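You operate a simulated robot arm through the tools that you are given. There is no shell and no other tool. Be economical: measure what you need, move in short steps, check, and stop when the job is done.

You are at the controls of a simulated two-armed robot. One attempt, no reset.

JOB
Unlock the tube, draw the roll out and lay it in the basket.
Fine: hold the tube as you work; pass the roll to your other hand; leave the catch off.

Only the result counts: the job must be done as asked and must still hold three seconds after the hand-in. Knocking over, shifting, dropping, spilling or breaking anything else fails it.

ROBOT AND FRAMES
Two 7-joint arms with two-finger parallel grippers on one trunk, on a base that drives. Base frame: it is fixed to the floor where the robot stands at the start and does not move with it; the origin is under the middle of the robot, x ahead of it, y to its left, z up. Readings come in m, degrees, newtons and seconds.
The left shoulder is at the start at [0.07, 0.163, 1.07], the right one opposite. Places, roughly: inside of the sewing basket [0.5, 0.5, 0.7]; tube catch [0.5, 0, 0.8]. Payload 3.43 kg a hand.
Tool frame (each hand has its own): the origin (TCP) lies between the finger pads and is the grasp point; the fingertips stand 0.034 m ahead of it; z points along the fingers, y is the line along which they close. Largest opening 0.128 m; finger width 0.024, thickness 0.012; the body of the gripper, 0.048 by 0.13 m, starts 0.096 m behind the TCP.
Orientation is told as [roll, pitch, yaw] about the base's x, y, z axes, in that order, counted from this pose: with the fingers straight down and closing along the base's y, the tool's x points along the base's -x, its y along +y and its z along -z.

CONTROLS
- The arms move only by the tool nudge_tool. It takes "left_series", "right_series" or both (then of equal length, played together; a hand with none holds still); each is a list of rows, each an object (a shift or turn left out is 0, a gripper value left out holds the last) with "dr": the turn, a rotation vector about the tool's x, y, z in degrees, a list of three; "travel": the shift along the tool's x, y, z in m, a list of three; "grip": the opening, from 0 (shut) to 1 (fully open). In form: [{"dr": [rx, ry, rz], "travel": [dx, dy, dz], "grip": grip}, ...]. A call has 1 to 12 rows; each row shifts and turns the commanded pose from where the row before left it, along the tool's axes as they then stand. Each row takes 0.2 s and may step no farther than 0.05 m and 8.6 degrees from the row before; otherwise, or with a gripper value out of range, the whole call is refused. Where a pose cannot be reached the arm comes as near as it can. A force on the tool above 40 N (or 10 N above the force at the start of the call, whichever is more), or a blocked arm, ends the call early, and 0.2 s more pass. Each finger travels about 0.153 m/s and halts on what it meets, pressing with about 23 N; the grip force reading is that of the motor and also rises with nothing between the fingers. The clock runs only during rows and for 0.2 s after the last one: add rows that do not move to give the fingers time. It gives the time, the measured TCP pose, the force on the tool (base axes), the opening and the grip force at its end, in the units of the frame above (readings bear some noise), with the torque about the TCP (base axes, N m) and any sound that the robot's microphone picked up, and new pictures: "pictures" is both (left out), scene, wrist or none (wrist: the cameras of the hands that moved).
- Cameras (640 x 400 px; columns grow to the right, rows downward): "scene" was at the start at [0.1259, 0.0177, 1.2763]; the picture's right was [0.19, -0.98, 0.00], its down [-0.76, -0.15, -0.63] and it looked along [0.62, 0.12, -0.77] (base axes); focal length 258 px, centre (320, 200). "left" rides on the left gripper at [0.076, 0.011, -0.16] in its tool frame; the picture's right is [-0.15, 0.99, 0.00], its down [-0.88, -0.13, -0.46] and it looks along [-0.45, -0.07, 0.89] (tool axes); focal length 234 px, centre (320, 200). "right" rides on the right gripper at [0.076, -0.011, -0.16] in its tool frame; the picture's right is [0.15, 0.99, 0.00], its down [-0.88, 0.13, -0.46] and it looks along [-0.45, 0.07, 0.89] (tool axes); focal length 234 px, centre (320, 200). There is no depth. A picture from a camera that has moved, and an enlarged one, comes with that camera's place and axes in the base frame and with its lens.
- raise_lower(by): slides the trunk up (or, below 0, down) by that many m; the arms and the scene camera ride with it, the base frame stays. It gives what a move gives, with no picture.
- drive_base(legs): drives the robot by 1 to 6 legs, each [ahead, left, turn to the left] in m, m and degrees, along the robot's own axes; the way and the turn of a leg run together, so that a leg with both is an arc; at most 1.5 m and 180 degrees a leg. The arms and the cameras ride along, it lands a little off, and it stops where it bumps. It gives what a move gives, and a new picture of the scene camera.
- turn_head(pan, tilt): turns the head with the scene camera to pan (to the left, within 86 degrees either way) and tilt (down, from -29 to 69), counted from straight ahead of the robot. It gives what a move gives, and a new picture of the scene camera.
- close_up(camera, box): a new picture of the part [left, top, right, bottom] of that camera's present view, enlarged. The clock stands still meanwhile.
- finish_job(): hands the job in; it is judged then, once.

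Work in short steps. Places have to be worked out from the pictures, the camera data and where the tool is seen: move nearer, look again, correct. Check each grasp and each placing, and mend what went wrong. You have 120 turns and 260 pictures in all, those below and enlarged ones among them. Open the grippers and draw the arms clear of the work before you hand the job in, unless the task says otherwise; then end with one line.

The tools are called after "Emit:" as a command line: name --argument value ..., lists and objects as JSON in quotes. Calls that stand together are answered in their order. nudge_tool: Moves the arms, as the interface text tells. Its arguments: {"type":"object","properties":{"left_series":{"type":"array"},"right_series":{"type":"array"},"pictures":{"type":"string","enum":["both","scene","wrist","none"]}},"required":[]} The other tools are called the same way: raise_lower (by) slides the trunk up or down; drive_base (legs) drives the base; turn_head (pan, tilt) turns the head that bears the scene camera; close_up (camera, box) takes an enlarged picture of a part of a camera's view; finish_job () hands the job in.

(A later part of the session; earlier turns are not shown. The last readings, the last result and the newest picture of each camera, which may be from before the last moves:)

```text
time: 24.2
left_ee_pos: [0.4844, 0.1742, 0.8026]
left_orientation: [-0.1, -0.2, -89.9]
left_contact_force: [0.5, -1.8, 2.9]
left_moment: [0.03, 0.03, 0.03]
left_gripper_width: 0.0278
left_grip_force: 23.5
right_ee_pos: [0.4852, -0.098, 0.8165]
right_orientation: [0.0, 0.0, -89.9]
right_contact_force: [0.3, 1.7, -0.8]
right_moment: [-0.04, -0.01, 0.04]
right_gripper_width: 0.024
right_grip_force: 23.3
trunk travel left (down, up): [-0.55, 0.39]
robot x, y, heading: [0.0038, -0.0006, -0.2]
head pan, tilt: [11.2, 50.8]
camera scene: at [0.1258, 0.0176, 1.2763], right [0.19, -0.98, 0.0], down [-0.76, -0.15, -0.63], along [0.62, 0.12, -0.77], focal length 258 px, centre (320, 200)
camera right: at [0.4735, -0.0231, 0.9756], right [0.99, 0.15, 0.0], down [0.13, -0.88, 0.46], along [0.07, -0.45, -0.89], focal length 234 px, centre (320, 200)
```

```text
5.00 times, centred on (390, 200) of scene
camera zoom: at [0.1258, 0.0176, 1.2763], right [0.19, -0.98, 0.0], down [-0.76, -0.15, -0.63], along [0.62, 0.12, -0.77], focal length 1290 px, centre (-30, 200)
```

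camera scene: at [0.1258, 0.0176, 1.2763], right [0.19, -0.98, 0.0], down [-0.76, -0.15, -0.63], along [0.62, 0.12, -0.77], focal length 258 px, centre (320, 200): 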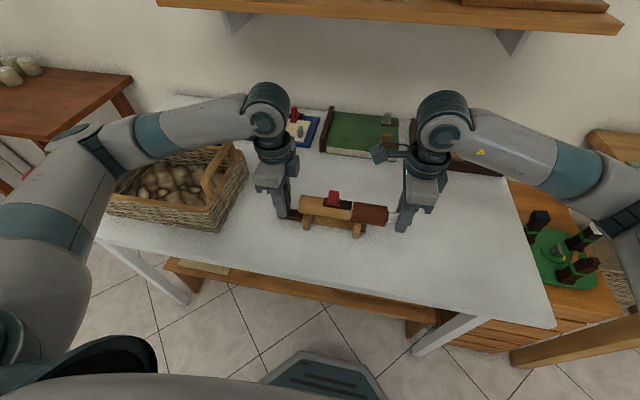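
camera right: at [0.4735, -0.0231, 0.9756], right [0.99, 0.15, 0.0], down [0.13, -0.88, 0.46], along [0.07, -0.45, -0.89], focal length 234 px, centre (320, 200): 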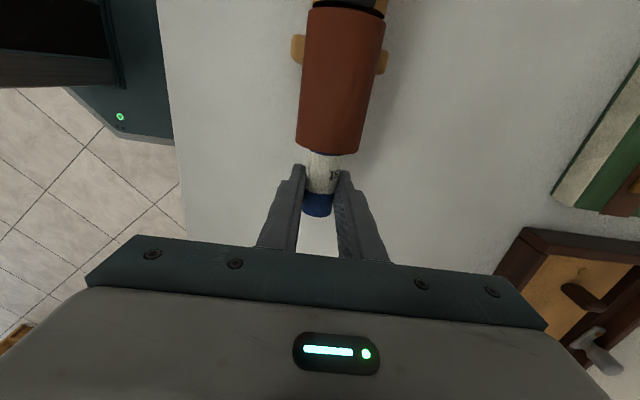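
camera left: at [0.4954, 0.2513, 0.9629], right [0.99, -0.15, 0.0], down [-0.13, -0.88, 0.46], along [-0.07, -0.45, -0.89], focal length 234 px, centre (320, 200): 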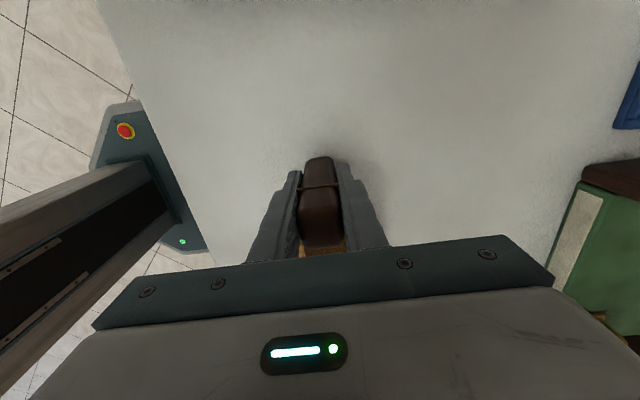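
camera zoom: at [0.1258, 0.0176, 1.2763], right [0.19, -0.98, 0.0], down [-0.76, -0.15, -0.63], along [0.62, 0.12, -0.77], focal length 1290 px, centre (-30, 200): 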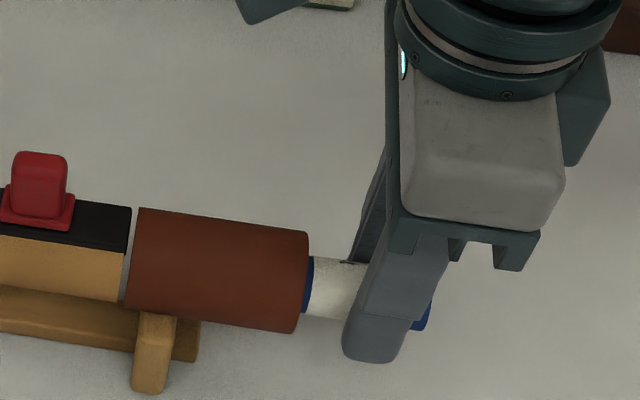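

The roll is gripped at 0.024. I'll draw it toward -y slowly and watch the force.

Emit:
nudge_tool --right_series '[{"travel": [-0.008, 0, 0]}, {"travel": [-0.01, 0, 0]}, {"travel": [-0.01, 0, 0]}, {"travel": [-0.01, 0, 0]}, {}]'

Emit:
close_up --camera "scene" --box '[280, 160, 450, 260]'

```text
time: 25.4
left_ee_pos: [0.4848, 0.1748, 0.8024]
left_orientation: [0.0, 0.1, -89.9]
left_contact_force: [0.4, -0.8, 2.7]
left_moment: [0.23, 0.01, 0.03]
left_gripper_width: 0.0277
left_grip_force: 23.0
right_ee_pos: [0.485, -0.1365, 0.8148]
right_orientation: [-0.1, 0.0, -89.9]
right_contact_force: [-0.2, -0.1, 0.1]
right_moment: [-0.02, 0.01, 0.01]
right_gripper_width: 0.0239
right_grip_force: 22.8
trunk travel left (down, up): [-0.55, 0.39]
robot x, y, heading: [-0.0005, 0.0017, -0.2]
head pan, tilt: [11.2, 50.8]
camera scene: at [0.1258, 0.0175, 1.2764], right [0.19, -0.98, 0.0], down [-0.76, -0.15, -0.63], along [0.62, 0.12, -0.77], focal length 258 px, centre (320, 200)
camera right: at [0.4733, -0.0616, 0.9756], right [0.99, 0.15, 0.0], down [0.13, -0.88, 0.46], along [0.07, -0.45, -0.89], focal length 234 px, centre (320, 200)
```

scene: 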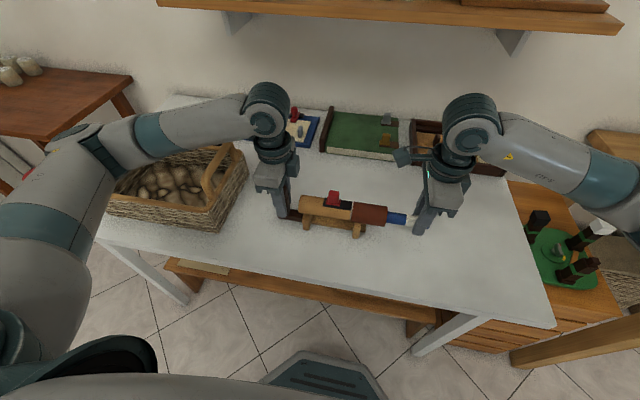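
right: 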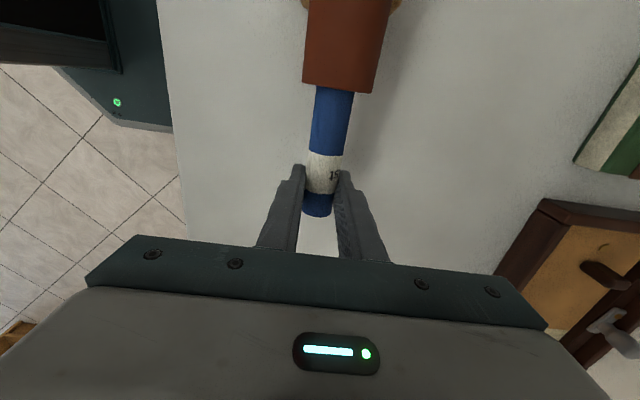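

```text
3.76 times, centred on (365, 210) of scene
camera zoom: at [0.1258, 0.0175, 1.2764], right [0.19, -0.98, 0.0], down [-0.76, -0.15, -0.63], along [0.62, 0.12, -0.77], focal length 971 px, centre (151, 162)
```

zoom: 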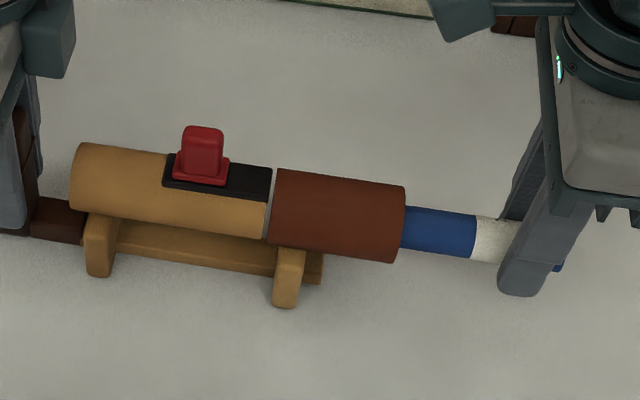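

It slides freely and the catch stays off. I'll keep drawing.

Emit:
nudge_tool --right_series '[{"travel": [-0.015, 0, 0]}, {"travel": [-0.015, 0, 0]}, {"travel": [-0.015, 0, 0]}, {"travel": [-0.015, 0, 0]}, {"travel": [-0.015, 0, 0]}, {}]'

```text
time: 26.8
left_ee_pos: [0.4851, 0.175, 0.8021]
left_orientation: [-0.1, 0.1, -90.0]
left_contact_force: [-0.5, -0.6, 1.8]
left_moment: [0.17, 0.02, -0.01]
left_gripper_width: 0.0276
left_grip_force: 23.3
right_ee_pos: [0.4844, -0.211, 0.8144]
right_orientation: [0.0, 0.0, -90.0]
right_contact_force: [0.5, 0.7, -0.5]
right_moment: [-0.02, -0.05, 0.0]
right_gripper_width: 0.024
right_grip_force: 23.5
trunk travel left (down, up): [-0.55, 0.39]
robot x, y, heading: [-0.0013, -0.0028, 0.0]
head pan, tilt: [11.2, 50.8]
camera scene: at [0.1257, 0.0175, 1.2764], right [0.19, -0.98, 0.0], down [-0.76, -0.15, -0.63], along [0.62, 0.12, -0.77], focal length 258 px, centre (320, 200)
camera right: at [0.4733, -0.1359, 0.9759], right [0.99, 0.15, 0.0], down [0.13, -0.88, 0.46], along [0.07, -0.45, -0.89], focal length 234 px, centre (320, 200)
```

scene: 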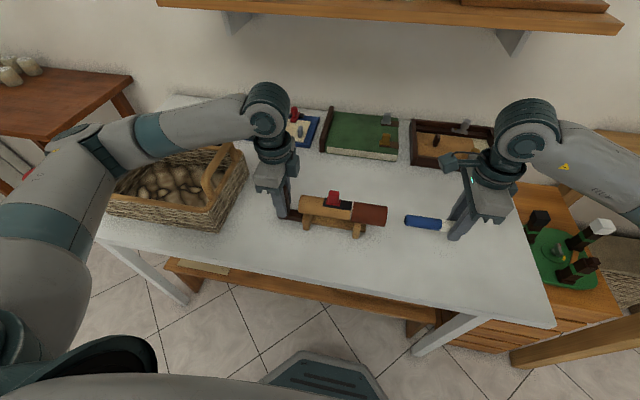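
right: 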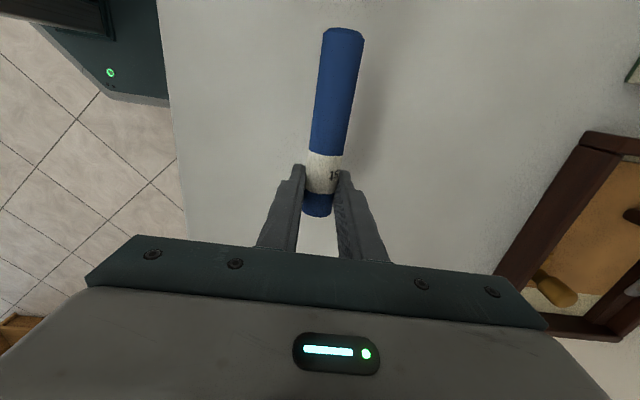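

The roll is fully out (about 0.12 m long). I'll lift it with the right hand, then open the left gripper and lift it straight off the post.

Emit:
nudge_tool --right_series '[{"travel": [0, 0, -0.04]}, {"travel": [0, 0, -0.045]}, {"travel": [0, 0, -0.045]}, {"travel": [0, 0, -0.045]}, {}, {}, {}, {}, {}, {}]' --left_series '[{}, {}, {}, {"grip": 0.5}, {"grip": 0.8}, {"travel": [0, 0, -0.03]}, {"travel": [0, 0, -0.045]}, {"travel": [0, 0, -0.045]}, {"travel": [0, 0, -0.045]}, {}]'

```text
time: 29.0
left_ee_pos: [0.4853, 0.1754, 0.964]
left_orientation: [0.1, 0.0, -89.9]
left_contact_force: [0.7, 0.3, 0.4]
left_moment: [-0.03, 0.04, -0.02]
left_gripper_width: 0.1025
left_grip_force: 0.0
right_ee_pos: [0.4835, -0.2089, 0.9926]
right_orientation: [0.0, -0.1, -89.9]
right_contact_force: [0.8, -0.2, -0.1]
right_moment: [-0.05, 0.0, 0.01]
right_gripper_width: 0.024
right_grip_force: 23.2
trunk travel left (down, up): [-0.55, 0.39]
robot x, y, heading: [-0.0004, 0.0008, -0.4]
head pan, tilt: [11.2, 50.8]
camera scene: at [0.1264, 0.0181, 1.2763], right [0.19, -0.98, 0.0], down [-0.76, -0.15, -0.63], along [0.62, 0.12, -0.78], focal length 258 px, centre (320, 200)
camera right: at [0.4714, -0.1333, 1.1529], right [0.99, 0.15, 0.0], down [0.13, -0.88, 0.46], along [0.07, -0.45, -0.89], focal length 234 px, centre (320, 200)
camera left: at [0.4962, 0.2518, 1.1257], right [0.99, -0.14, 0.0], down [-0.13, -0.88, 0.46], along [-0.07, -0.45, -0.89], focal length 234 px, centre (320, 200)
```

scene: 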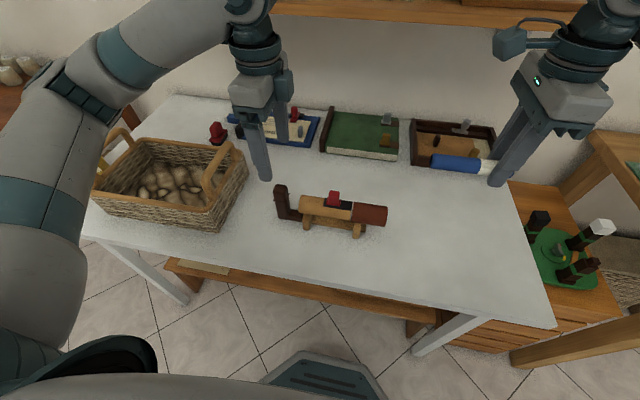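
right: 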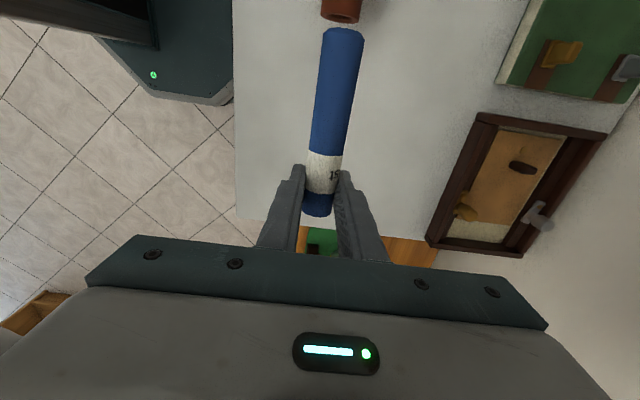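
left: 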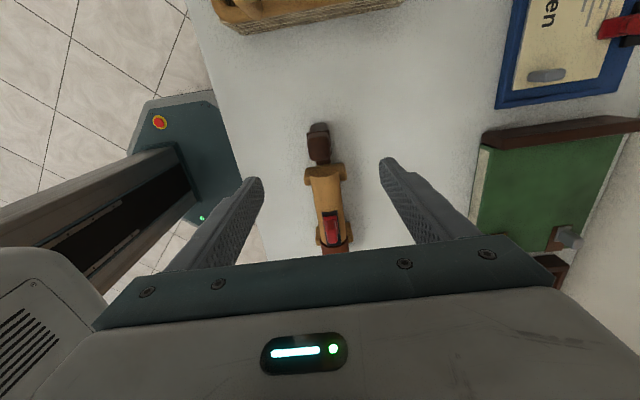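

The roll is lifted and the tube is free with the catch off. For the hand-over both hands must differ in tilt about the roll's axis, so the right wrist camera clears the left hand. I'll lean the right hand +20° and the left -45° about their tool x, placing them near y=-0.09 and y=0.12.

Emit:
nudge_tool --right_series '[{"travel": [0.04, 0.006, 0]}, {"travel": [0.04, 0.005, 0]}, {"travel": [0.039, 0.005, 0]}, {"dr": [6.7, 0, 0]}, {"dr": [6.7, 0, 0]}, {"dr": [6.6, 0, 0]}, {}, {}, {}]' --left_series '[{"travel": [0, 0.008, -0.026]}, {"travel": [-0.028, 0.007, 0]}, {"travel": [-0.027, 0, 0]}, {"dr": [-8, 0, 0]}, {"dr": [-8, 0, 0]}, {"dr": [-8, 0, 0]}, {"dr": [-8, 0, 0]}, {"dr": [-8, 0, 0]}, {"dr": [-5, 0, 0]}]'

```text
time: 31.0
left_ee_pos: [0.5083, 0.1159, 0.9956]
left_orientation: [45.0, 0.1, -89.8]
left_contact_force: [0.0, -0.5, -0.5]
left_moment: [-0.04, 0.0, 0.04]
left_gripper_width: 0.1023
left_grip_force: 0.0
left hand out of reach, approached as far as the arm can: row 9
right_ee_pos: [0.5008, -0.0927, 0.9893]
right_orientation: [-20.0, 0.1, -89.9]
right_contact_force: [0.3, -0.1, -1.2]
right_moment: [-0.05, -0.01, 0.0]
right_gripper_width: 0.024
right_grip_force: 23.1
trunk travel left (down, up): [-0.55, 0.39]
robot x, y, heading: [-0.0023, 0.0006, 0.1]
head pan, tilt: [11.2, 50.8]
camera scene: at [0.1262, 0.0172, 1.2763], right [0.19, -0.98, 0.0], down [-0.76, -0.15, -0.63], along [0.62, 0.12, -0.77], focal length 258 px, centre (320, 200)
camera right: at [0.5449, -0.0163, 1.1448], right [0.93, 0.15, -0.34], down [0.28, -0.88, 0.38], along [-0.24, -0.45, -0.86], focal length 234 px, centre (320, 200)
camera left: at [0.4025, 0.1908, 1.1174], right [0.7, -0.15, 0.7], down [-0.41, -0.88, 0.23], along [0.58, -0.45, -0.68], focal length 234 px, centre (320, 200)
```

scene: 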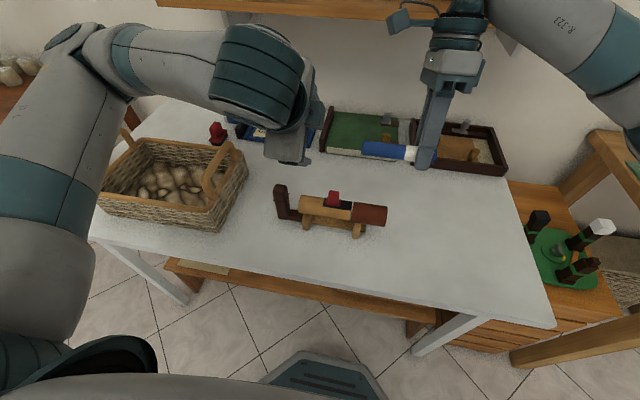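
right: 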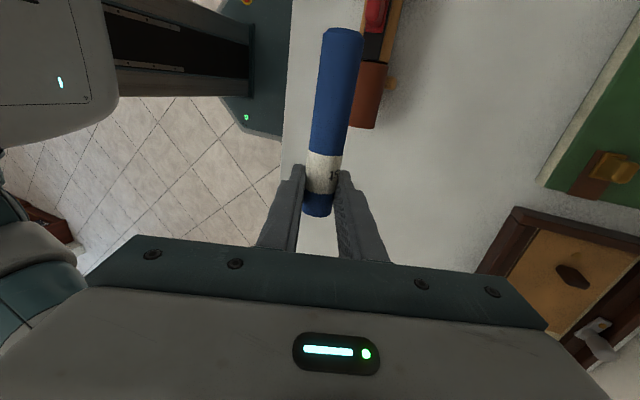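
left: 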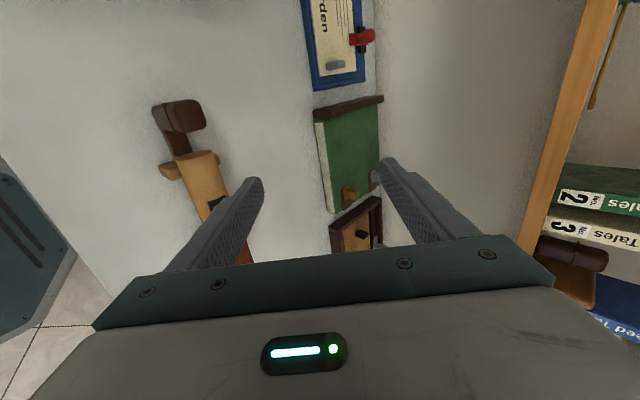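

The left arm is at its limit with a 45° tilt, so I'll share the tilt out differently: right +35°, left -30°.

Emit:
nudge_tool --right_series '[{"dr": [7.5, 0, 0]}, {"dr": [7.5, 0, 0]}, {}]' --left_series '[{"dr": [7.5, 0, 0]}, {"dr": [7.5, 0, 0]}, {}]' --pictures "scene"

```text
time: 31.8
left_ee_pos: [0.5087, 0.1163, 0.9944]
left_orientation: [30.1, 0.0, -90.0]
left_contact_force: [0.1, 0.4, -0.1]
left_moment: [-0.02, 0.01, 0.01]
left_gripper_width: 0.1023
left_grip_force: 0.1
right_ee_pos: [0.5004, -0.0925, 0.9909]
right_orientation: [-35.2, 0.0, -89.9]
right_contact_force: [-0.1, 0.3, -0.6]
right_moment: [-0.03, 0.01, -0.01]
right_gripper_width: 0.0242
right_grip_force: 22.8
trunk travel left (down, up): [-0.55, 0.39]
robot x, y, heading: [-0.0009, -0.0013, -0.3]
head pan, tilt: [11.2, 50.8]
camera scene: at [0.1257, 0.0175, 1.2764], right [0.19, -0.98, 0.0], down [-0.76, -0.15, -0.63], along [0.62, 0.12, -0.77], focal length 258 px, centre (320, 200)
```

scene: 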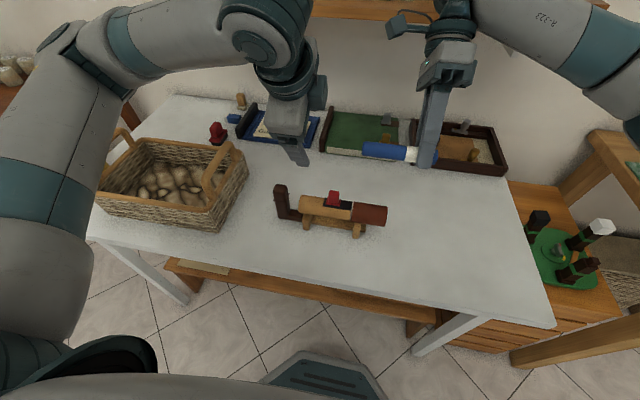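

I'll bring the left hand along -y to y≈0.03, just before the roll's free end, and look.

Emit:
nudge_tool --left_series '[{"travel": [-0.03, -0.0084, -0.0014]}, {"travel": [-0.03, 0, 0]}, {"travel": [-0.026, 0, 0]}, {}]'

Emit:
close_up --camera "right" --box '[160, 0, 480, 220]'

Emit:
close_up --camera "scene" --box '[270, 20, 490, 180]'

```text
time: 32.8
left_ee_pos: [0.5008, 0.0302, 0.9929]
left_orientation: [30.0, -0.2, -89.9]
left_contact_force: [0.7, 0.0, -0.4]
left_moment: [-0.02, 0.01, -0.02]
left_gripper_width: 0.1026
left_grip_force: 0.2
right_ee_pos: [0.4995, -0.0914, 0.9908]
right_orientation: [-35.1, -0.1, -89.9]
right_contact_force: [-0.6, -0.7, -0.4]
right_moment: [-0.03, 0.0, 0.02]
right_gripper_width: 0.024
right_grip_force: 23.0
trunk travel left (down, up): [-0.55, 0.39]
robot x, y, heading: [-0.0017, 0.0015, -0.1]
head pan, tilt: [11.2, 50.8]
camera scene: at [0.1259, 0.0183, 1.2763], right [0.19, -0.98, 0.0], down [-0.76, -0.15, -0.63], along [0.62, 0.12, -0.77], focal length 258 px, centre (320, 200)
camera left: at [0.4314, 0.1053, 1.1375], right [0.86, -0.14, 0.49], down [-0.34, -0.88, 0.33], along [0.39, -0.45, -0.8], focal length 234 px, centre (320, 200)
```

scene: 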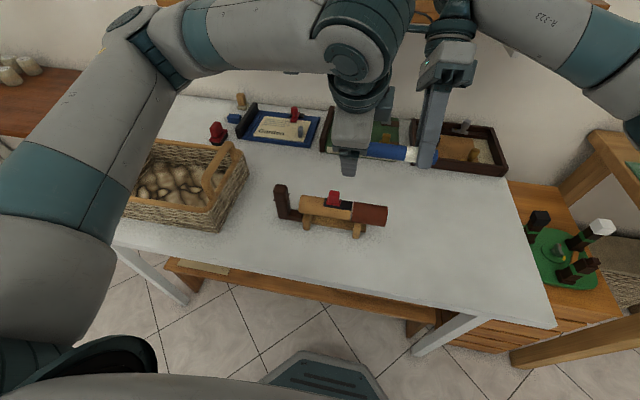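
left: 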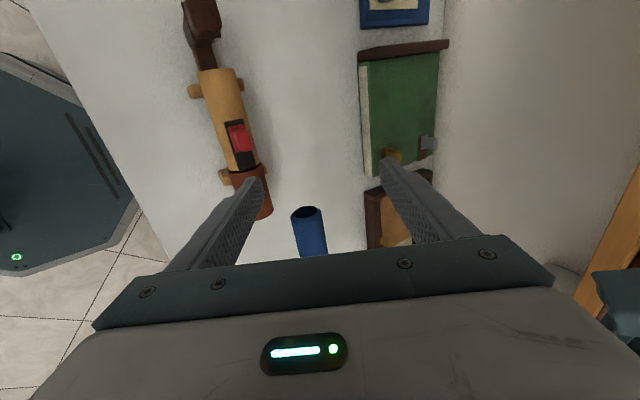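

```text
1.82 times, centred on (320, 110) of right
camera zoom: at [0.5822, -0.0163, 1.1282], right [0.81, 0.15, -0.57], down [0.37, -0.88, 0.3], along [-0.46, -0.45, -0.77], focal length 426 px, centre (320, 364)
```

zoom: 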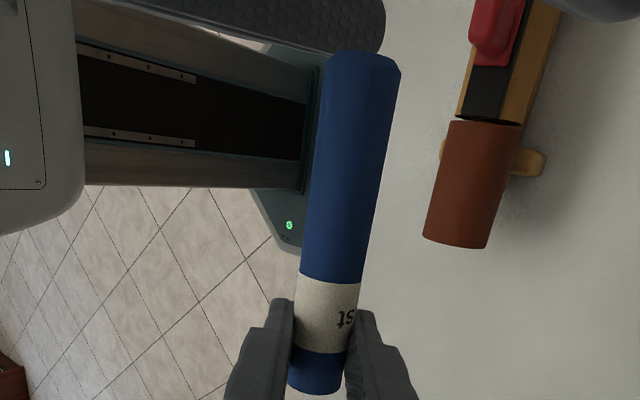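

```text
2.50 times, centred on (380, 100) of scene
camera zoom: at [0.1259, 0.0183, 1.2763], right [0.19, -0.98, 0.0], down [-0.76, -0.15, -0.63], along [0.62, 0.12, -0.77], focal length 645 px, centre (170, 450)
```

zoom: 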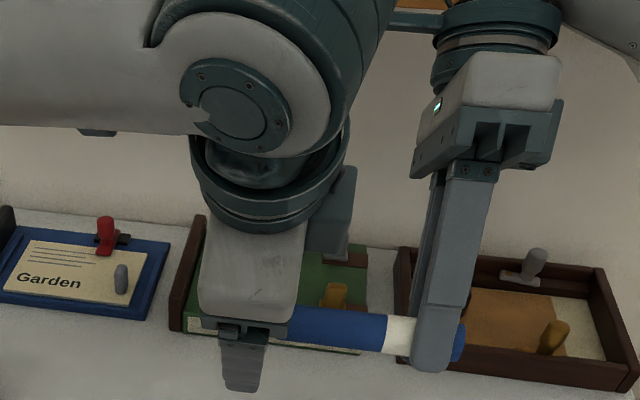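

The roll's end sits between the open fingers, about 8 mm off toward the left tool's -y. I'll correct that and slide the hand 42 mm over the roll.

Emit:
nudge_tool --left_series '[{"travel": [0, -0.008, 0.004]}, {"travel": [-0.02, 0, 0]}, {"travel": [-0.02, 0, 0]}, {}]'

Emit:
close_up --camera "right" --box '[160, 0, 480, 220]'

Emit:
close_up --camera "scene" --box '[290, 0, 510, 180]'

```text
time: 33.8
left_ee_pos: [0.4942, -0.011, 0.9831]
left_orientation: [30.0, -0.2, -89.9]
left_contact_force: [0.3, 0.6, 0.6]
left_moment: [0.0, -0.01, 0.0]
left_gripper_width: 0.1021
left_grip_force: 0.1
right_ee_pos: [0.5006, -0.0931, 0.992]
right_orientation: [-35.0, 0.0, -89.9]
right_contact_force: [-0.8, 1.3, -0.2]
right_moment: [-0.04, -0.03, 0.02]
right_gripper_width: 0.0243
right_grip_force: 22.8
trunk travel left (down, up): [-0.55, 0.39]
robot x, y, heading: [-0.0014, -0.0015, -0.2]
head pan, tilt: [11.2, 50.8]
camera scene: at [0.126, 0.0181, 1.2763], right [0.19, -0.98, 0.0], down [-0.76, -0.15, -0.63], along [0.62, 0.12, -0.77], focal length 258 px, centre (320, 200)
camera left: at [0.4243, 0.0651, 1.128], right [0.86, -0.14, 0.49], down [-0.34, -0.88, 0.33], along [0.39, -0.45, -0.8], focal length 234 px, centre (320, 200)
```

scene: 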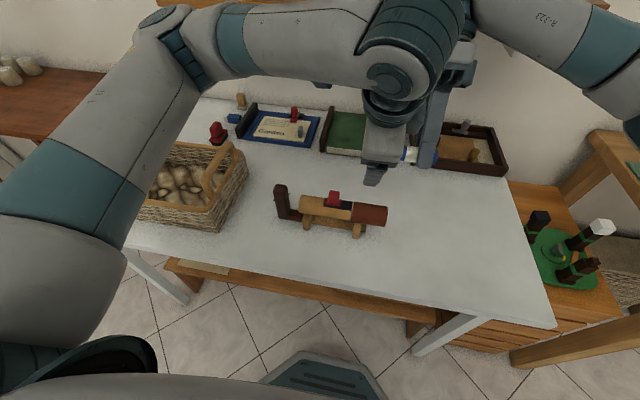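
left: 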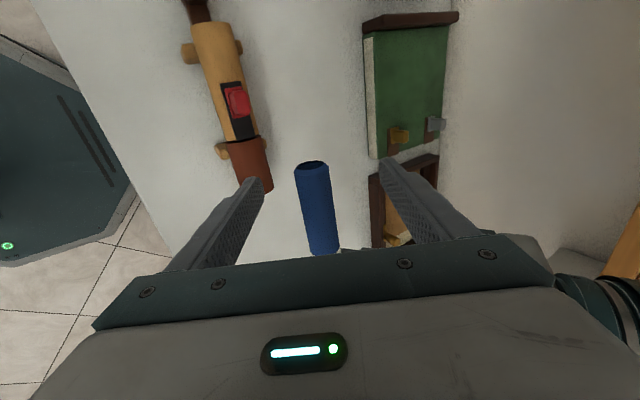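

```text
1.82 times, centred on (320, 110) of right
camera zoom: at [0.5823, -0.0164, 1.1282], right [0.81, 0.15, -0.57], down [0.37, -0.88, 0.3], along [-0.46, -0.45, -0.77], focal length 426 px, centre (320, 364)
```

zoom: 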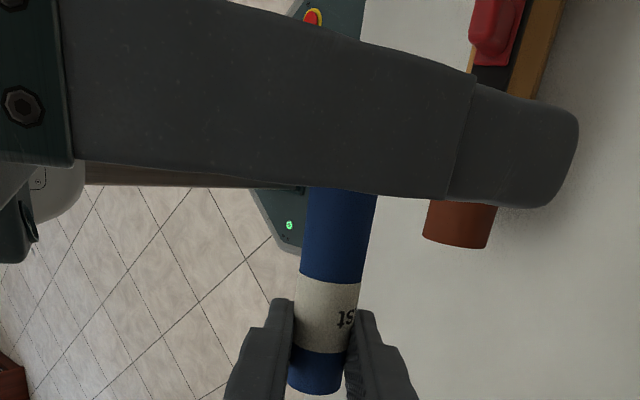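

```text
2.22 times, centred on (400, 90) of scene
camera zoom: at [0.126, 0.0181, 1.2763], right [0.19, -0.98, 0.0], down [-0.76, -0.15, -0.63], along [0.62, 0.12, -0.77], focal length 573 px, centre (142, 444)
```

zoom: 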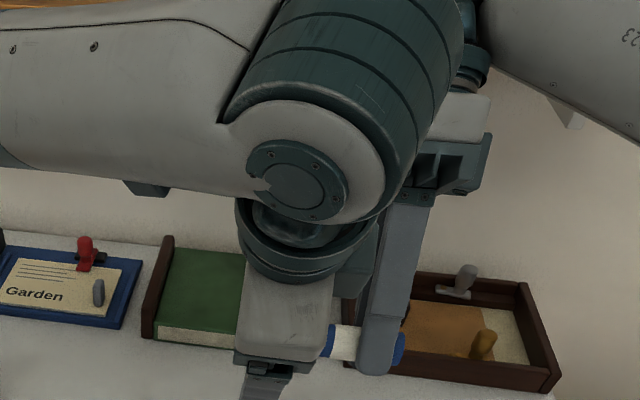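

The roll lies centred between the left pads. I'll close the left gripper gently while the right keeps holding.

Emit:
nudge_tool --left_series '[{"grip": 0.4}, {"grip": 0.2}, {"grip": 0.0}, {}, {}]' --pictures "wrist"

```text
time: 35.0
left_ee_pos: [0.4949, -0.0122, 0.9817]
left_orientation: [29.9, -0.1, -90.1]
left_contact_force: [-14.4, 1.7, -5.7]
left_moment: [0.31, 0.13, -0.55]
left_gripper_width: 0.0244
left_grip_force: 23.4
right_ee_pos: [0.5018, -0.092, 0.9915]
right_orientation: [-35.0, 0.1, -90.0]
right_contact_force: [15.3, 0.2, 7.0]
right_moment: [0.19, -0.2, -0.63]
right_gripper_width: 0.024
right_grip_force: 23.2
trunk travel left (down, up): [-0.55, 0.39]
robot x, y, heading: [0.0015, 0.0035, 0.3]
head pan, tilt: [11.2, 50.8]
camera left: at [0.4241, 0.0647, 1.1279], right [0.86, -0.15, 0.49], down [-0.34, -0.88, 0.33], along [0.39, -0.45, -0.8], focal length 234 px, centre (320, 200)
```

left: 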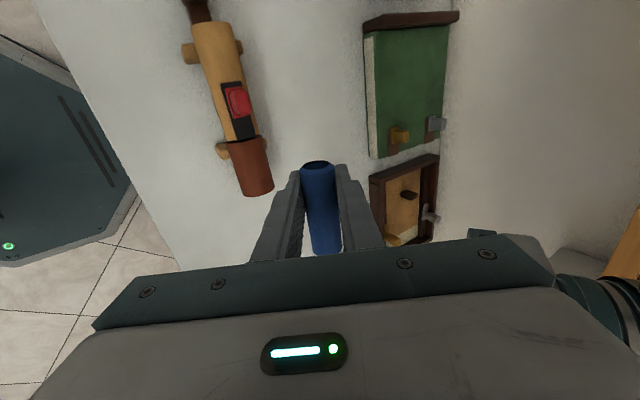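

Both hands now hold the roll (left 0.0244, 23 N). I'll ease the side load a little, then open the right hand and back it off along its own axis.

Emit:
nudge_tool --left_series '[{"travel": [0, 0.002, 0]}, {}, {}, {}, {}, {}]' --right_series '[{}, {"grip": 0.3}, {"grip": 0.5}, {"travel": [0, 0, -0.03]}, {"travel": [0, 0, -0.035]}, {"travel": [0, 0, -0.035]}]'

```text
time: 36.4
left_ee_pos: [0.4951, -0.0115, 0.9856]
left_orientation: [30.1, 0.0, -90.0]
left_contact_force: [0.5, 0.1, -0.3]
left_moment: [-0.03, 0.03, -0.02]
left_gripper_width: 0.0242
left_grip_force: 23.2
right_ee_pos: [0.5559, -0.0906, 1.0754]
right_orientation: [-35.0, 0.0, -89.9]
right_contact_force: [-0.5, 0.6, 0.0]
right_moment: [-0.01, -0.03, 0.02]
right_gripper_width: 0.064
right_grip_force: 0.1
trunk travel left (down, up): [-0.55, 0.39]
robot x, y, heading: [-0.0025, -0.0001, 0.2]
head pan, tilt: [11.2, 50.8]
camera scene: at [0.1248, 0.0187, 1.2764], right [0.19, -0.98, 0.0], down [-0.76, -0.15, -0.63], along [0.62, 0.12, -0.77], focal length 258 px, centre (320, 200)
camera right: at [0.6383, -0.0157, 1.2133], right [0.81, 0.15, -0.57], down [0.37, -0.88, 0.3], along [-0.45, -0.45, -0.77], focal length 234 px, centre (320, 200)
camera left: at [0.4247, 0.0654, 1.1299], right [0.86, -0.14, 0.5], down [-0.34, -0.88, 0.33], along [0.39, -0.45, -0.8], focal length 234 px, centre (320, 200)
```

scene: 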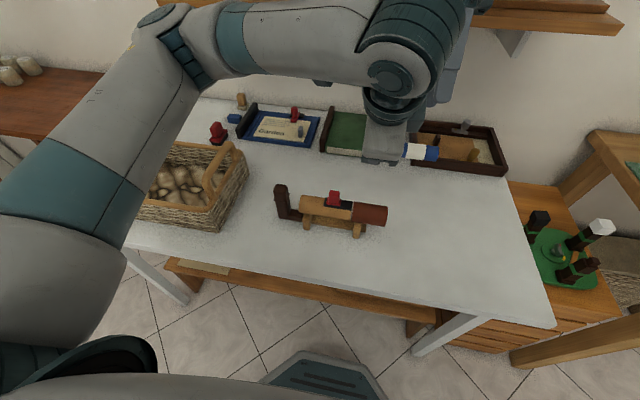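
right: 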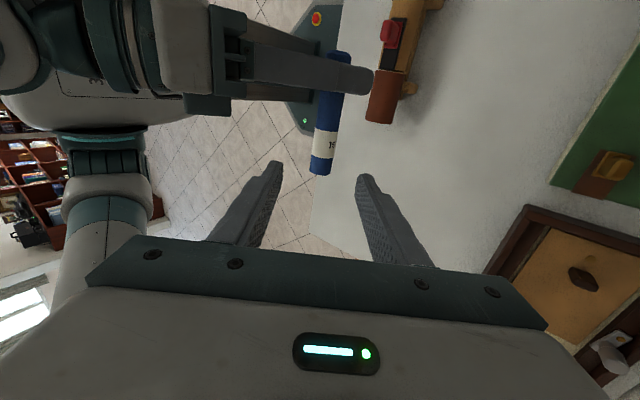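
left: 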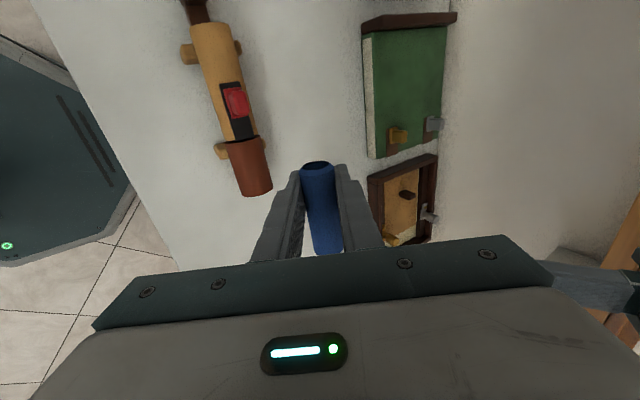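

The left hand alone holds the roll. I'll untilt it to vertical, lift, and carry it toward the basket while the right hand withdraws to its side.

Emit:
nudge_tool --left_series '[{"dr": [7.5, 0, 0]}, {"dr": [7.5, 0, 0]}, {"dr": [7.5, 0, 0]}, {"dr": [7.5, 0, 0]}, {"travel": [0, 0, -0.04]}, {"travel": [0.045, 0, 0]}, {"travel": [0.045, 0, 0]}, {"travel": [0.045, 0, 0]}, {"travel": [0.045, 0, 0]}, {"travel": [0.045, 0, 0]}, {"travel": [0.045, 0, 0]}, {}]' --right_series '[{"travel": [-0.04, 0, 0]}, {"travel": [-0.04, 0, 0]}, {"travel": [-0.04, 0, 0]}, {"travel": [-0.04, 0, 0]}, {}, {}, {}, {}, {}, {}, {}, {}]'

```text
time: 39.0
left_ee_pos: [0.497, 0.2573, 1.0261]
left_orientation: [0.1, 0.0, -90.0]
left_contact_force: [0.5, 0.4, -0.1]
left_moment: [0.04, 0.03, -0.02]
left_gripper_width: 0.0241
left_grip_force: 22.8
right_ee_pos: [0.5596, -0.251, 1.0724]
right_orientation: [-35.0, 0.2, -89.9]
right_contact_force: [0.3, -0.3, 0.0]
right_moment: [0.03, 0.03, -0.02]
right_gripper_width: 0.064
right_grip_force: 0.0
trunk travel left (down, up): [-0.55, 0.39]
robot x, y, heading: [-0.0023, -0.0008, 0.3]
head pan, tilt: [11.2, 50.8]
camera scene: at [0.1266, 0.0163, 1.2763], right [0.19, -0.98, 0.0], down [-0.76, -0.15, -0.63], along [0.62, 0.12, -0.77], focal length 258 px, centre (320, 200)
camera right: at [0.6422, -0.1755, 1.2091], right [0.81, 0.15, -0.57], down [0.37, -0.88, 0.3], along [-0.46, -0.45, -0.77], focal length 234 px, centre (320, 200)
camera left: at [0.5081, 0.3339, 1.1876], right [0.99, -0.15, 0.0], down [-0.13, -0.88, 0.46], along [-0.07, -0.45, -0.89], focal length 234 px, centre (320, 200)
```

scene: 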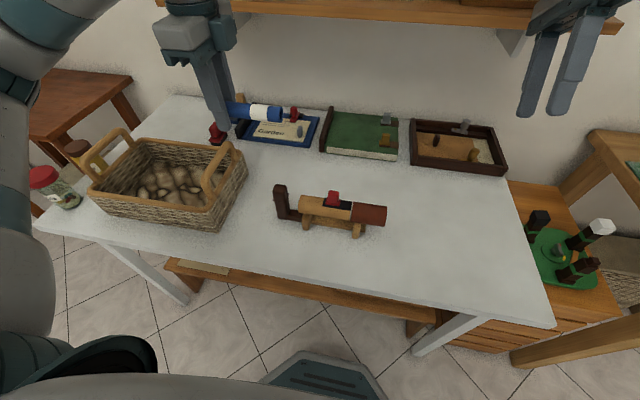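
right: 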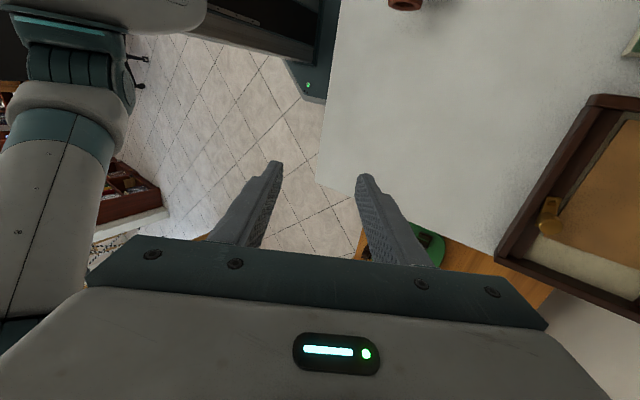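
left: 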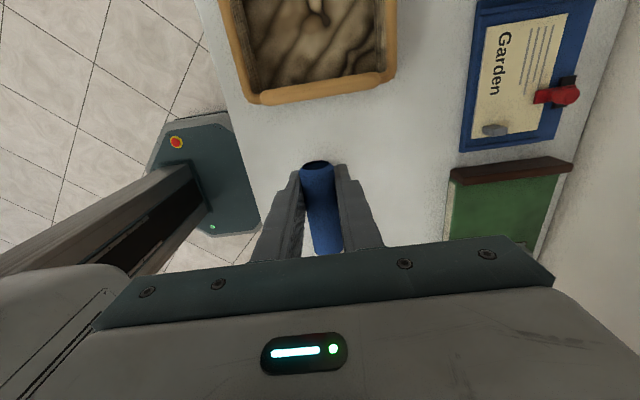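

The basket's near rim is at y≈0.32, spanning x≈0.41–0.61. I'll carry on to y≈0.49 above its middle.

Emit:
nudge_tool --left_series '[{"travel": [0.045, 0, 0]}, {"travel": [0.045, 0, 0]}, {"travel": [0.045, 0, 0]}, {"travel": [0.045, 0, 0]}, {"travel": [0.045, 0, 0]}, {}]'

```text
time: 40.4
left_ee_pos: [0.4954, 0.4841, 1.026]
left_orientation: [0.0, 0.0, -90.0]
left_contact_force: [-0.1, -0.5, 0.1]
left_moment: [0.04, 0.07, 0.02]
left_gripper_width: 0.0242
left_grip_force: 23.4
right_ee_pos: [0.5607, -0.2508, 1.0716]
right_orientation: [-35.1, 0.0, -89.9]
right_contact_force: [0.5, -0.2, -0.2]
right_moment: [0.02, -0.01, -0.03]
right_gripper_width: 0.0639
right_grip_force: 0.1
trunk travel left (down, up): [-0.55, 0.39]
robot x, y, heading: [-0.0, 0.0017, -0.0]
head pan, tilt: [11.2, 50.8]
camera scene: at [0.1264, 0.017, 1.2763], right [0.19, -0.98, 0.0], down [-0.76, -0.15, -0.63], along [0.62, 0.12, -0.77], focal length 258 px, centre (320, 200)
camera left: at [0.507, 0.5599, 1.1863], right [0.99, -0.15, 0.0], down [-0.13, -0.88, 0.46], along [-0.07, -0.45, -0.89], focal length 234 px, centre (320, 200)
```

scene: 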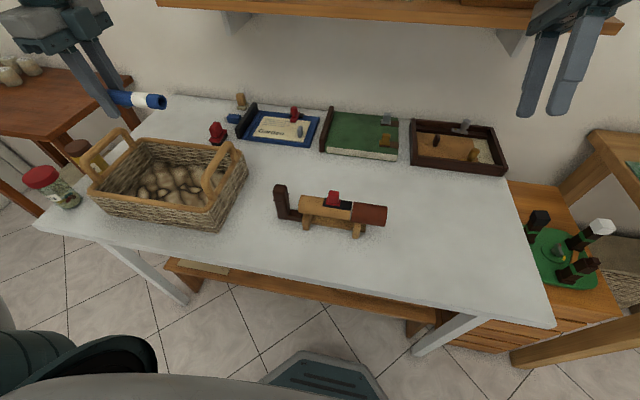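
left: 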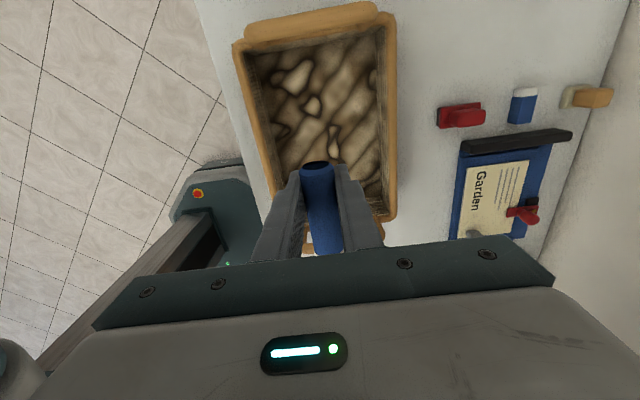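

The basket's inside spans x≈0.41–0.59, y≈0.35–0.60, so TCP [0.497, 0.495] lays the roll near its middle. I'll descend to z≈0.85 and look.

Emit:
nudge_tool --left_series '[{"travel": [0.011, 0.002, 0.03]}, {"travel": [0, 0, 0.045]}, {"travel": [0, 0, 0.045]}, {"travel": [0, 0, 0.045]}, {}]'

Emit:
close_up --camera "scene" --box '[50, 90, 270, 240]'

```text
time: 41.6
left_ee_pos: [0.496, 0.4953, 0.8602]
left_orientation: [0.1, 0.0, -89.9]
left_contact_force: [-0.2, 0.4, -0.8]
left_moment: [0.03, -0.03, 0.0]
left_gripper_width: 0.024
left_grip_force: 23.1
right_ee_pos: [0.5581, -0.25, 1.0722]
right_orientation: [-35.0, 0.0, -89.9]
right_contact_force: [-0.1, 0.3, -0.1]
right_moment: [0.03, -0.03, 0.0]
right_gripper_width: 0.0641
right_grip_force: 0.1
trunk travel left (down, up): [-0.55, 0.39]
robot x, y, heading: [0.0005, -0.0006, -0.2]
head pan, tilt: [11.2, 50.8]
camera scene: at [0.1256, 0.0174, 1.2764], right [0.19, -0.98, 0.0], down [-0.76, -0.15, -0.63], along [0.62, 0.12, -0.77], focal length 258 px, centre (320, 200)
camera left: at [0.5073, 0.5716, 1.0222], right [0.99, -0.14, 0.0], down [-0.13, -0.88, 0.46], along [-0.07, -0.45, -0.89], focal length 234 px, centre (320, 200)
```

scene: 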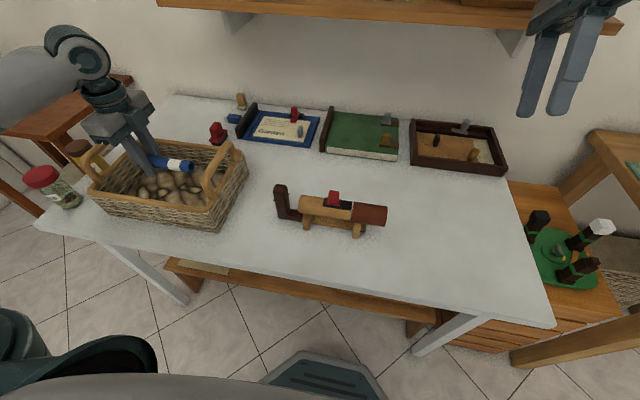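
left: 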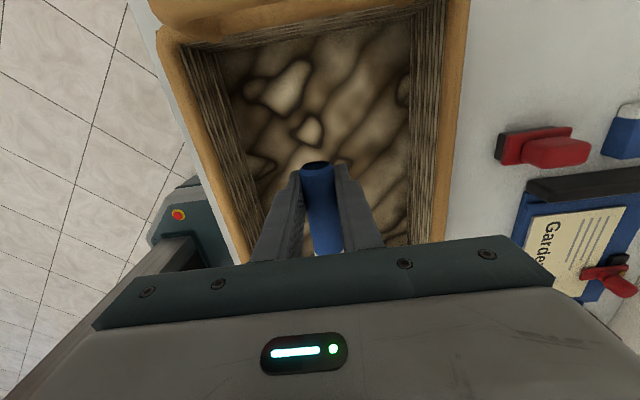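

```text
2.67 times, centred on (160, 165) of scene
camera zoom: at [0.1256, 0.0174, 1.2764], right [0.19, -0.98, 0.0], down [-0.76, -0.15, -0.63], along [0.62, 0.12, -0.77], focal length 688 px, centre (747, 293)
```

zoom: 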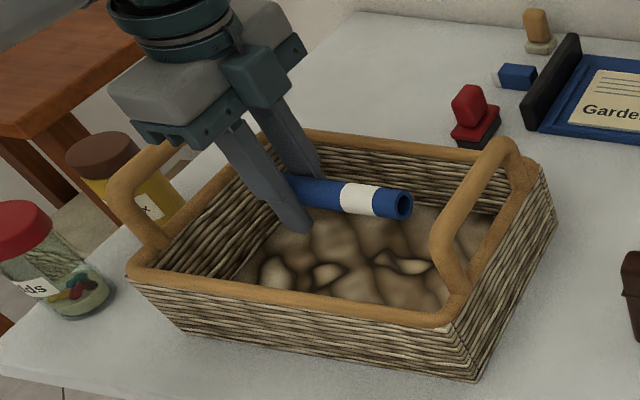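

The roll is well inside the walls. I'll lower in growing-finer steps until the fingertips just about touch the lining.

Emit:
nudge_tool --left_series '[{"travel": [0, 0, 0.03]}, {"travel": [0, 0, 0.02]}, {"travel": [0, 0, 0.008]}, {}]' --pictures "scene"

Emit:
close_up --camera "scene" --box '[50, 90, 270, 240]'

```text
time: 42.6
left_ee_pos: [0.4969, 0.4952, 0.802]
left_orientation: [0.0, -0.1, -89.9]
left_contact_force: [0.9, 0.5, -0.6]
left_moment: [0.02, 0.02, 0.02]
left_gripper_width: 0.0239
left_grip_force: 23.3
right_ee_pos: [0.5586, -0.249, 1.0715]
right_orientation: [-35.0, 0.1, -89.9]
right_contact_force: [0.5, 0.1, -0.5]
right_moment: [0.01, 0.0, 0.03]
right_gripper_width: 0.064
right_grip_force: 0.0
trunk travel left (down, up): [-0.55, 0.39]
robot x, y, heading: [0.0007, 0.0009, 0.0]
head pan, tilt: [11.2, 50.8]
camera scene: at [0.1259, 0.0177, 1.2763], right [0.19, -0.98, 0.0], down [-0.76, -0.15, -0.63], along [0.62, 0.12, -0.77], focal length 258 px, centre (320, 200)
```

scene: 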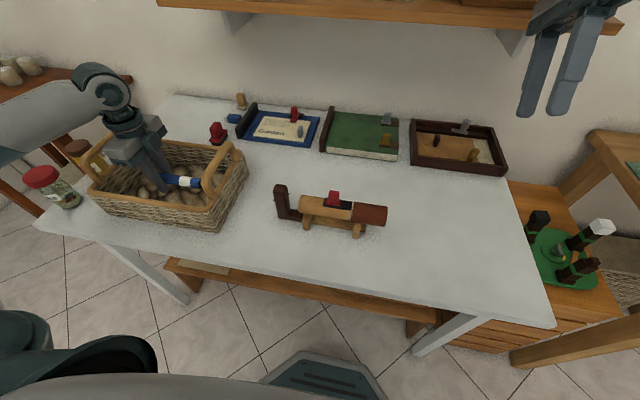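

```text
2.67 times, centred on (160, 165) of scene
camera zoom: at [0.1259, 0.0177, 1.2763], right [0.19, -0.98, 0.0], down [-0.76, -0.15, -0.63], along [0.62, 0.12, -0.77], focal length 688 px, centre (747, 293)
```

zoom: 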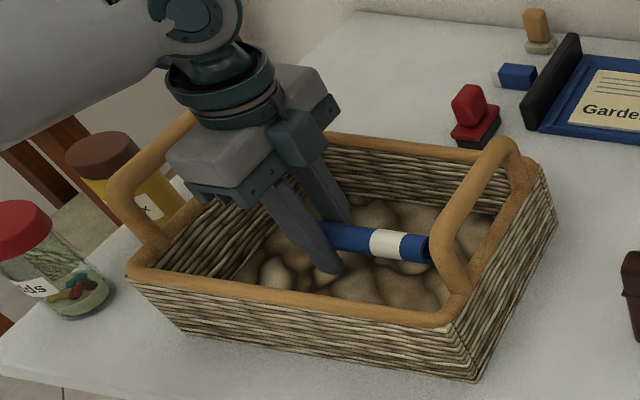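

No contact yet; the tips are at z≈0.768. I'll lower in 4 mm steps.

Emit:
nudge_tool --left_series '[{"travel": [0, 0, 0.004]}, {"travel": [0, 0, 0.004]}, {}]' --pictures "none"

Emit:
nudge_tool --left_series '[{"travel": [0, 0, 0.003]}, {"travel": [0, 0, 0.003]}, {}]' --pictures "wrist"

```text
time: 43.4
left_ee_pos: [0.4969, 0.4962, 0.7945]
left_orientation: [0.0, 0.1, -89.9]
left_contact_force: [-0.2, 0.5, 0.0]
left_moment: [0.0, -0.02, 0.02]
left_gripper_width: 0.0241
left_grip_force: 23.4
right_ee_pos: [0.558, -0.2496, 1.072]
right_orientation: [-34.9, -0.1, -90.0]
right_contact_force: [0.1, -0.7, 0.9]
right_moment: [0.06, 0.03, -0.02]
right_gripper_width: 0.064
right_grip_force: 0.1
trunk travel left (down, up): [-0.55, 0.39]
robot x, y, heading: [-0.0008, -0.0, 0.1]
head pan, tilt: [11.2, 50.8]
```

```text
time: 44.2
left_ee_pos: [0.4983, 0.4946, 0.7881]
left_orientation: [0.1, 0.0, -90.0]
left_contact_force: [-0.3, 0.3, -0.6]
left_moment: [0.0, 0.0, -0.01]
left_gripper_width: 0.024
left_grip_force: 22.7
right_ee_pos: [0.5585, -0.249, 1.0722]
right_orientation: [-34.9, -0.1, -89.9]
right_contact_force: [-0.4, 0.0, -0.2]
right_moment: [0.02, 0.01, 0.0]
right_gripper_width: 0.0639
right_grip_force: 0.0
trunk travel left (down, up): [-0.55, 0.39]
robot x, y, heading: [0.0024, -0.0016, 0.3]
head pan, tilt: [11.2, 50.8]
camera left: at [0.5089, 0.5713, 0.949], right [0.99, -0.14, 0.0], down [-0.13, -0.88, 0.46], along [-0.07, -0.45, -0.89], focal length 234 px, centre (320, 200)
```

left: 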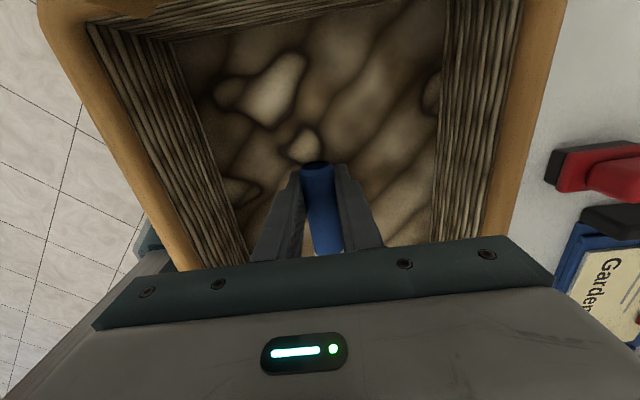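

Still no contact at tip z≈0.754; I'll continue gently.

Emit:
nudge_tool --left_series '[{"travel": [0, 0, 0.003]}, {"travel": [0, 0, 0.003]}, {}]' --pictures "none"

Emit:
nudge_tool --left_series '[{"travel": [0, 0, 0.002]}, {"travel": [0, 0, 0.002]}, {}]' --pictures "none"

```text
time: 45.0
left_ee_pos: [0.498, 0.4949, 0.7817]
left_orientation: [0.0, -0.1, -89.9]
left_contact_force: [-0.2, 0.4, -1.3]
left_moment: [-0.01, -0.03, -0.01]
left_gripper_width: 0.0241
left_grip_force: 22.9
right_ee_pos: [0.5587, -0.2497, 1.0725]
right_orientation: [-34.9, 0.0, -89.8]
right_contact_force: [-0.1, -0.4, -0.5]
right_moment: [-0.04, 0.0, -0.01]
right_gripper_width: 0.064
right_grip_force: 0.0
trunk travel left (down, up): [-0.55, 0.39]
robot x, y, heading: [-0.0024, 0.0007, -0.0]
head pan, tilt: [11.2, 50.8]
```

```text
time: 45.8
left_ee_pos: [0.4969, 0.4947, 0.7814]
left_orientation: [0.3, 0.1, -90.0]
left_contact_force: [3.3, 1.2, 37.4]
left_moment: [-0.02, 0.45, -0.28]
left_gripper_width: 0.0239
left_grip_force: 23.5
right_ee_pos: [0.5567, -0.252, 1.0735]
right_orientation: [-34.9, 0.0, -89.9]
right_contact_force: [-0.7, -1.0, 1.4]
right_moment: [0.01, -0.01, 0.02]
right_gripper_width: 0.0641
right_grip_force: 0.0
trunk travel left (down, up): [-0.55, 0.39]
robot x, y, heading: [-0.0011, -0.0019, -0.0]
head pan, tilt: [11.2, 50.8]
```

The fingertips touch the bottom (37 N). I'll back up 3 mm, open to lay the roll down, and wait.

Emit:
nudge_tool --left_series '[{"travel": [0, 0, -0.004]}, {"grip": 0.25}, {"grip": 0.5}, {}]'

Emit:
close_up --camera "scene" --box '[50, 90, 270, 240]'

```text
time: 46.8
left_ee_pos: [0.4973, 0.4938, 0.7803]
left_orientation: [0.2, 0.0, -89.9]
left_contact_force: [7.8, -1.4, 20.3]
left_moment: [-0.05, 0.19, 0.03]
left_gripper_width: 0.0603
left_grip_force: 0.0
right_ee_pos: [0.5591, -0.252, 1.0727]
right_orientation: [-35.0, 0.1, -89.8]
right_contact_force: [0.5, 0.4, -0.2]
right_moment: [-0.01, 0.02, 0.02]
right_gripper_width: 0.0642
right_grip_force: 0.0
trunk travel left (down, up): [-0.55, 0.39]
robot x, y, heading: [-0.0001, 0.0016, 0.1]
head pan, tilt: [11.2, 50.8]
camera scene: at [0.1251, 0.0157, 1.2764], right [0.19, -0.98, 0.0], down [-0.76, -0.15, -0.63], along [0.62, 0.12, -0.77], focal length 258 px, centre (320, 200)
camera left: at [0.508, 0.5701, 0.9429], right [0.99, -0.15, 0.0], down [-0.13, -0.88, 0.46], along [-0.07, -0.45, -0.89], focal length 234 px, centre (320, 200)
```

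scene: 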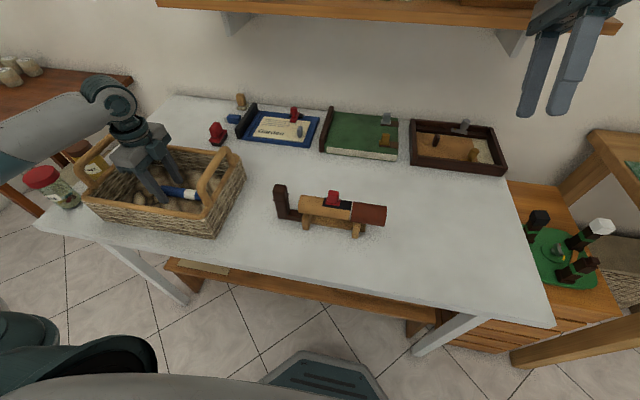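
left: 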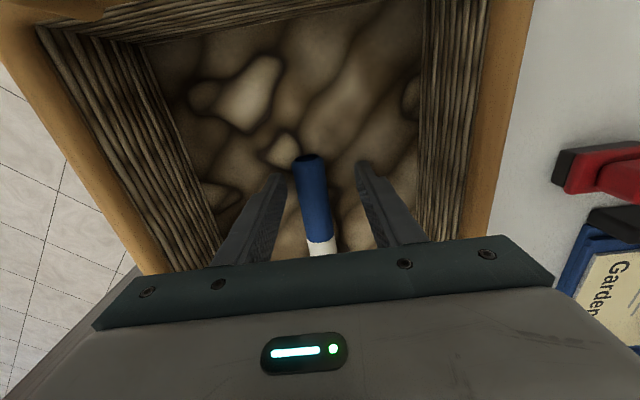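

```text
2.67 times, centred on (160, 165) of scene
camera zoom: at [0.1251, 0.0157, 1.2764], right [0.19, -0.98, 0.0], down [-0.76, -0.15, -0.63], along [0.62, 0.12, -0.77], focal length 688 px, centre (747, 293)
```

zoom: 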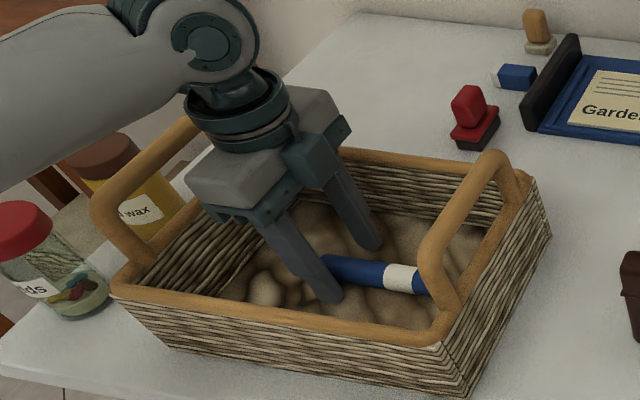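

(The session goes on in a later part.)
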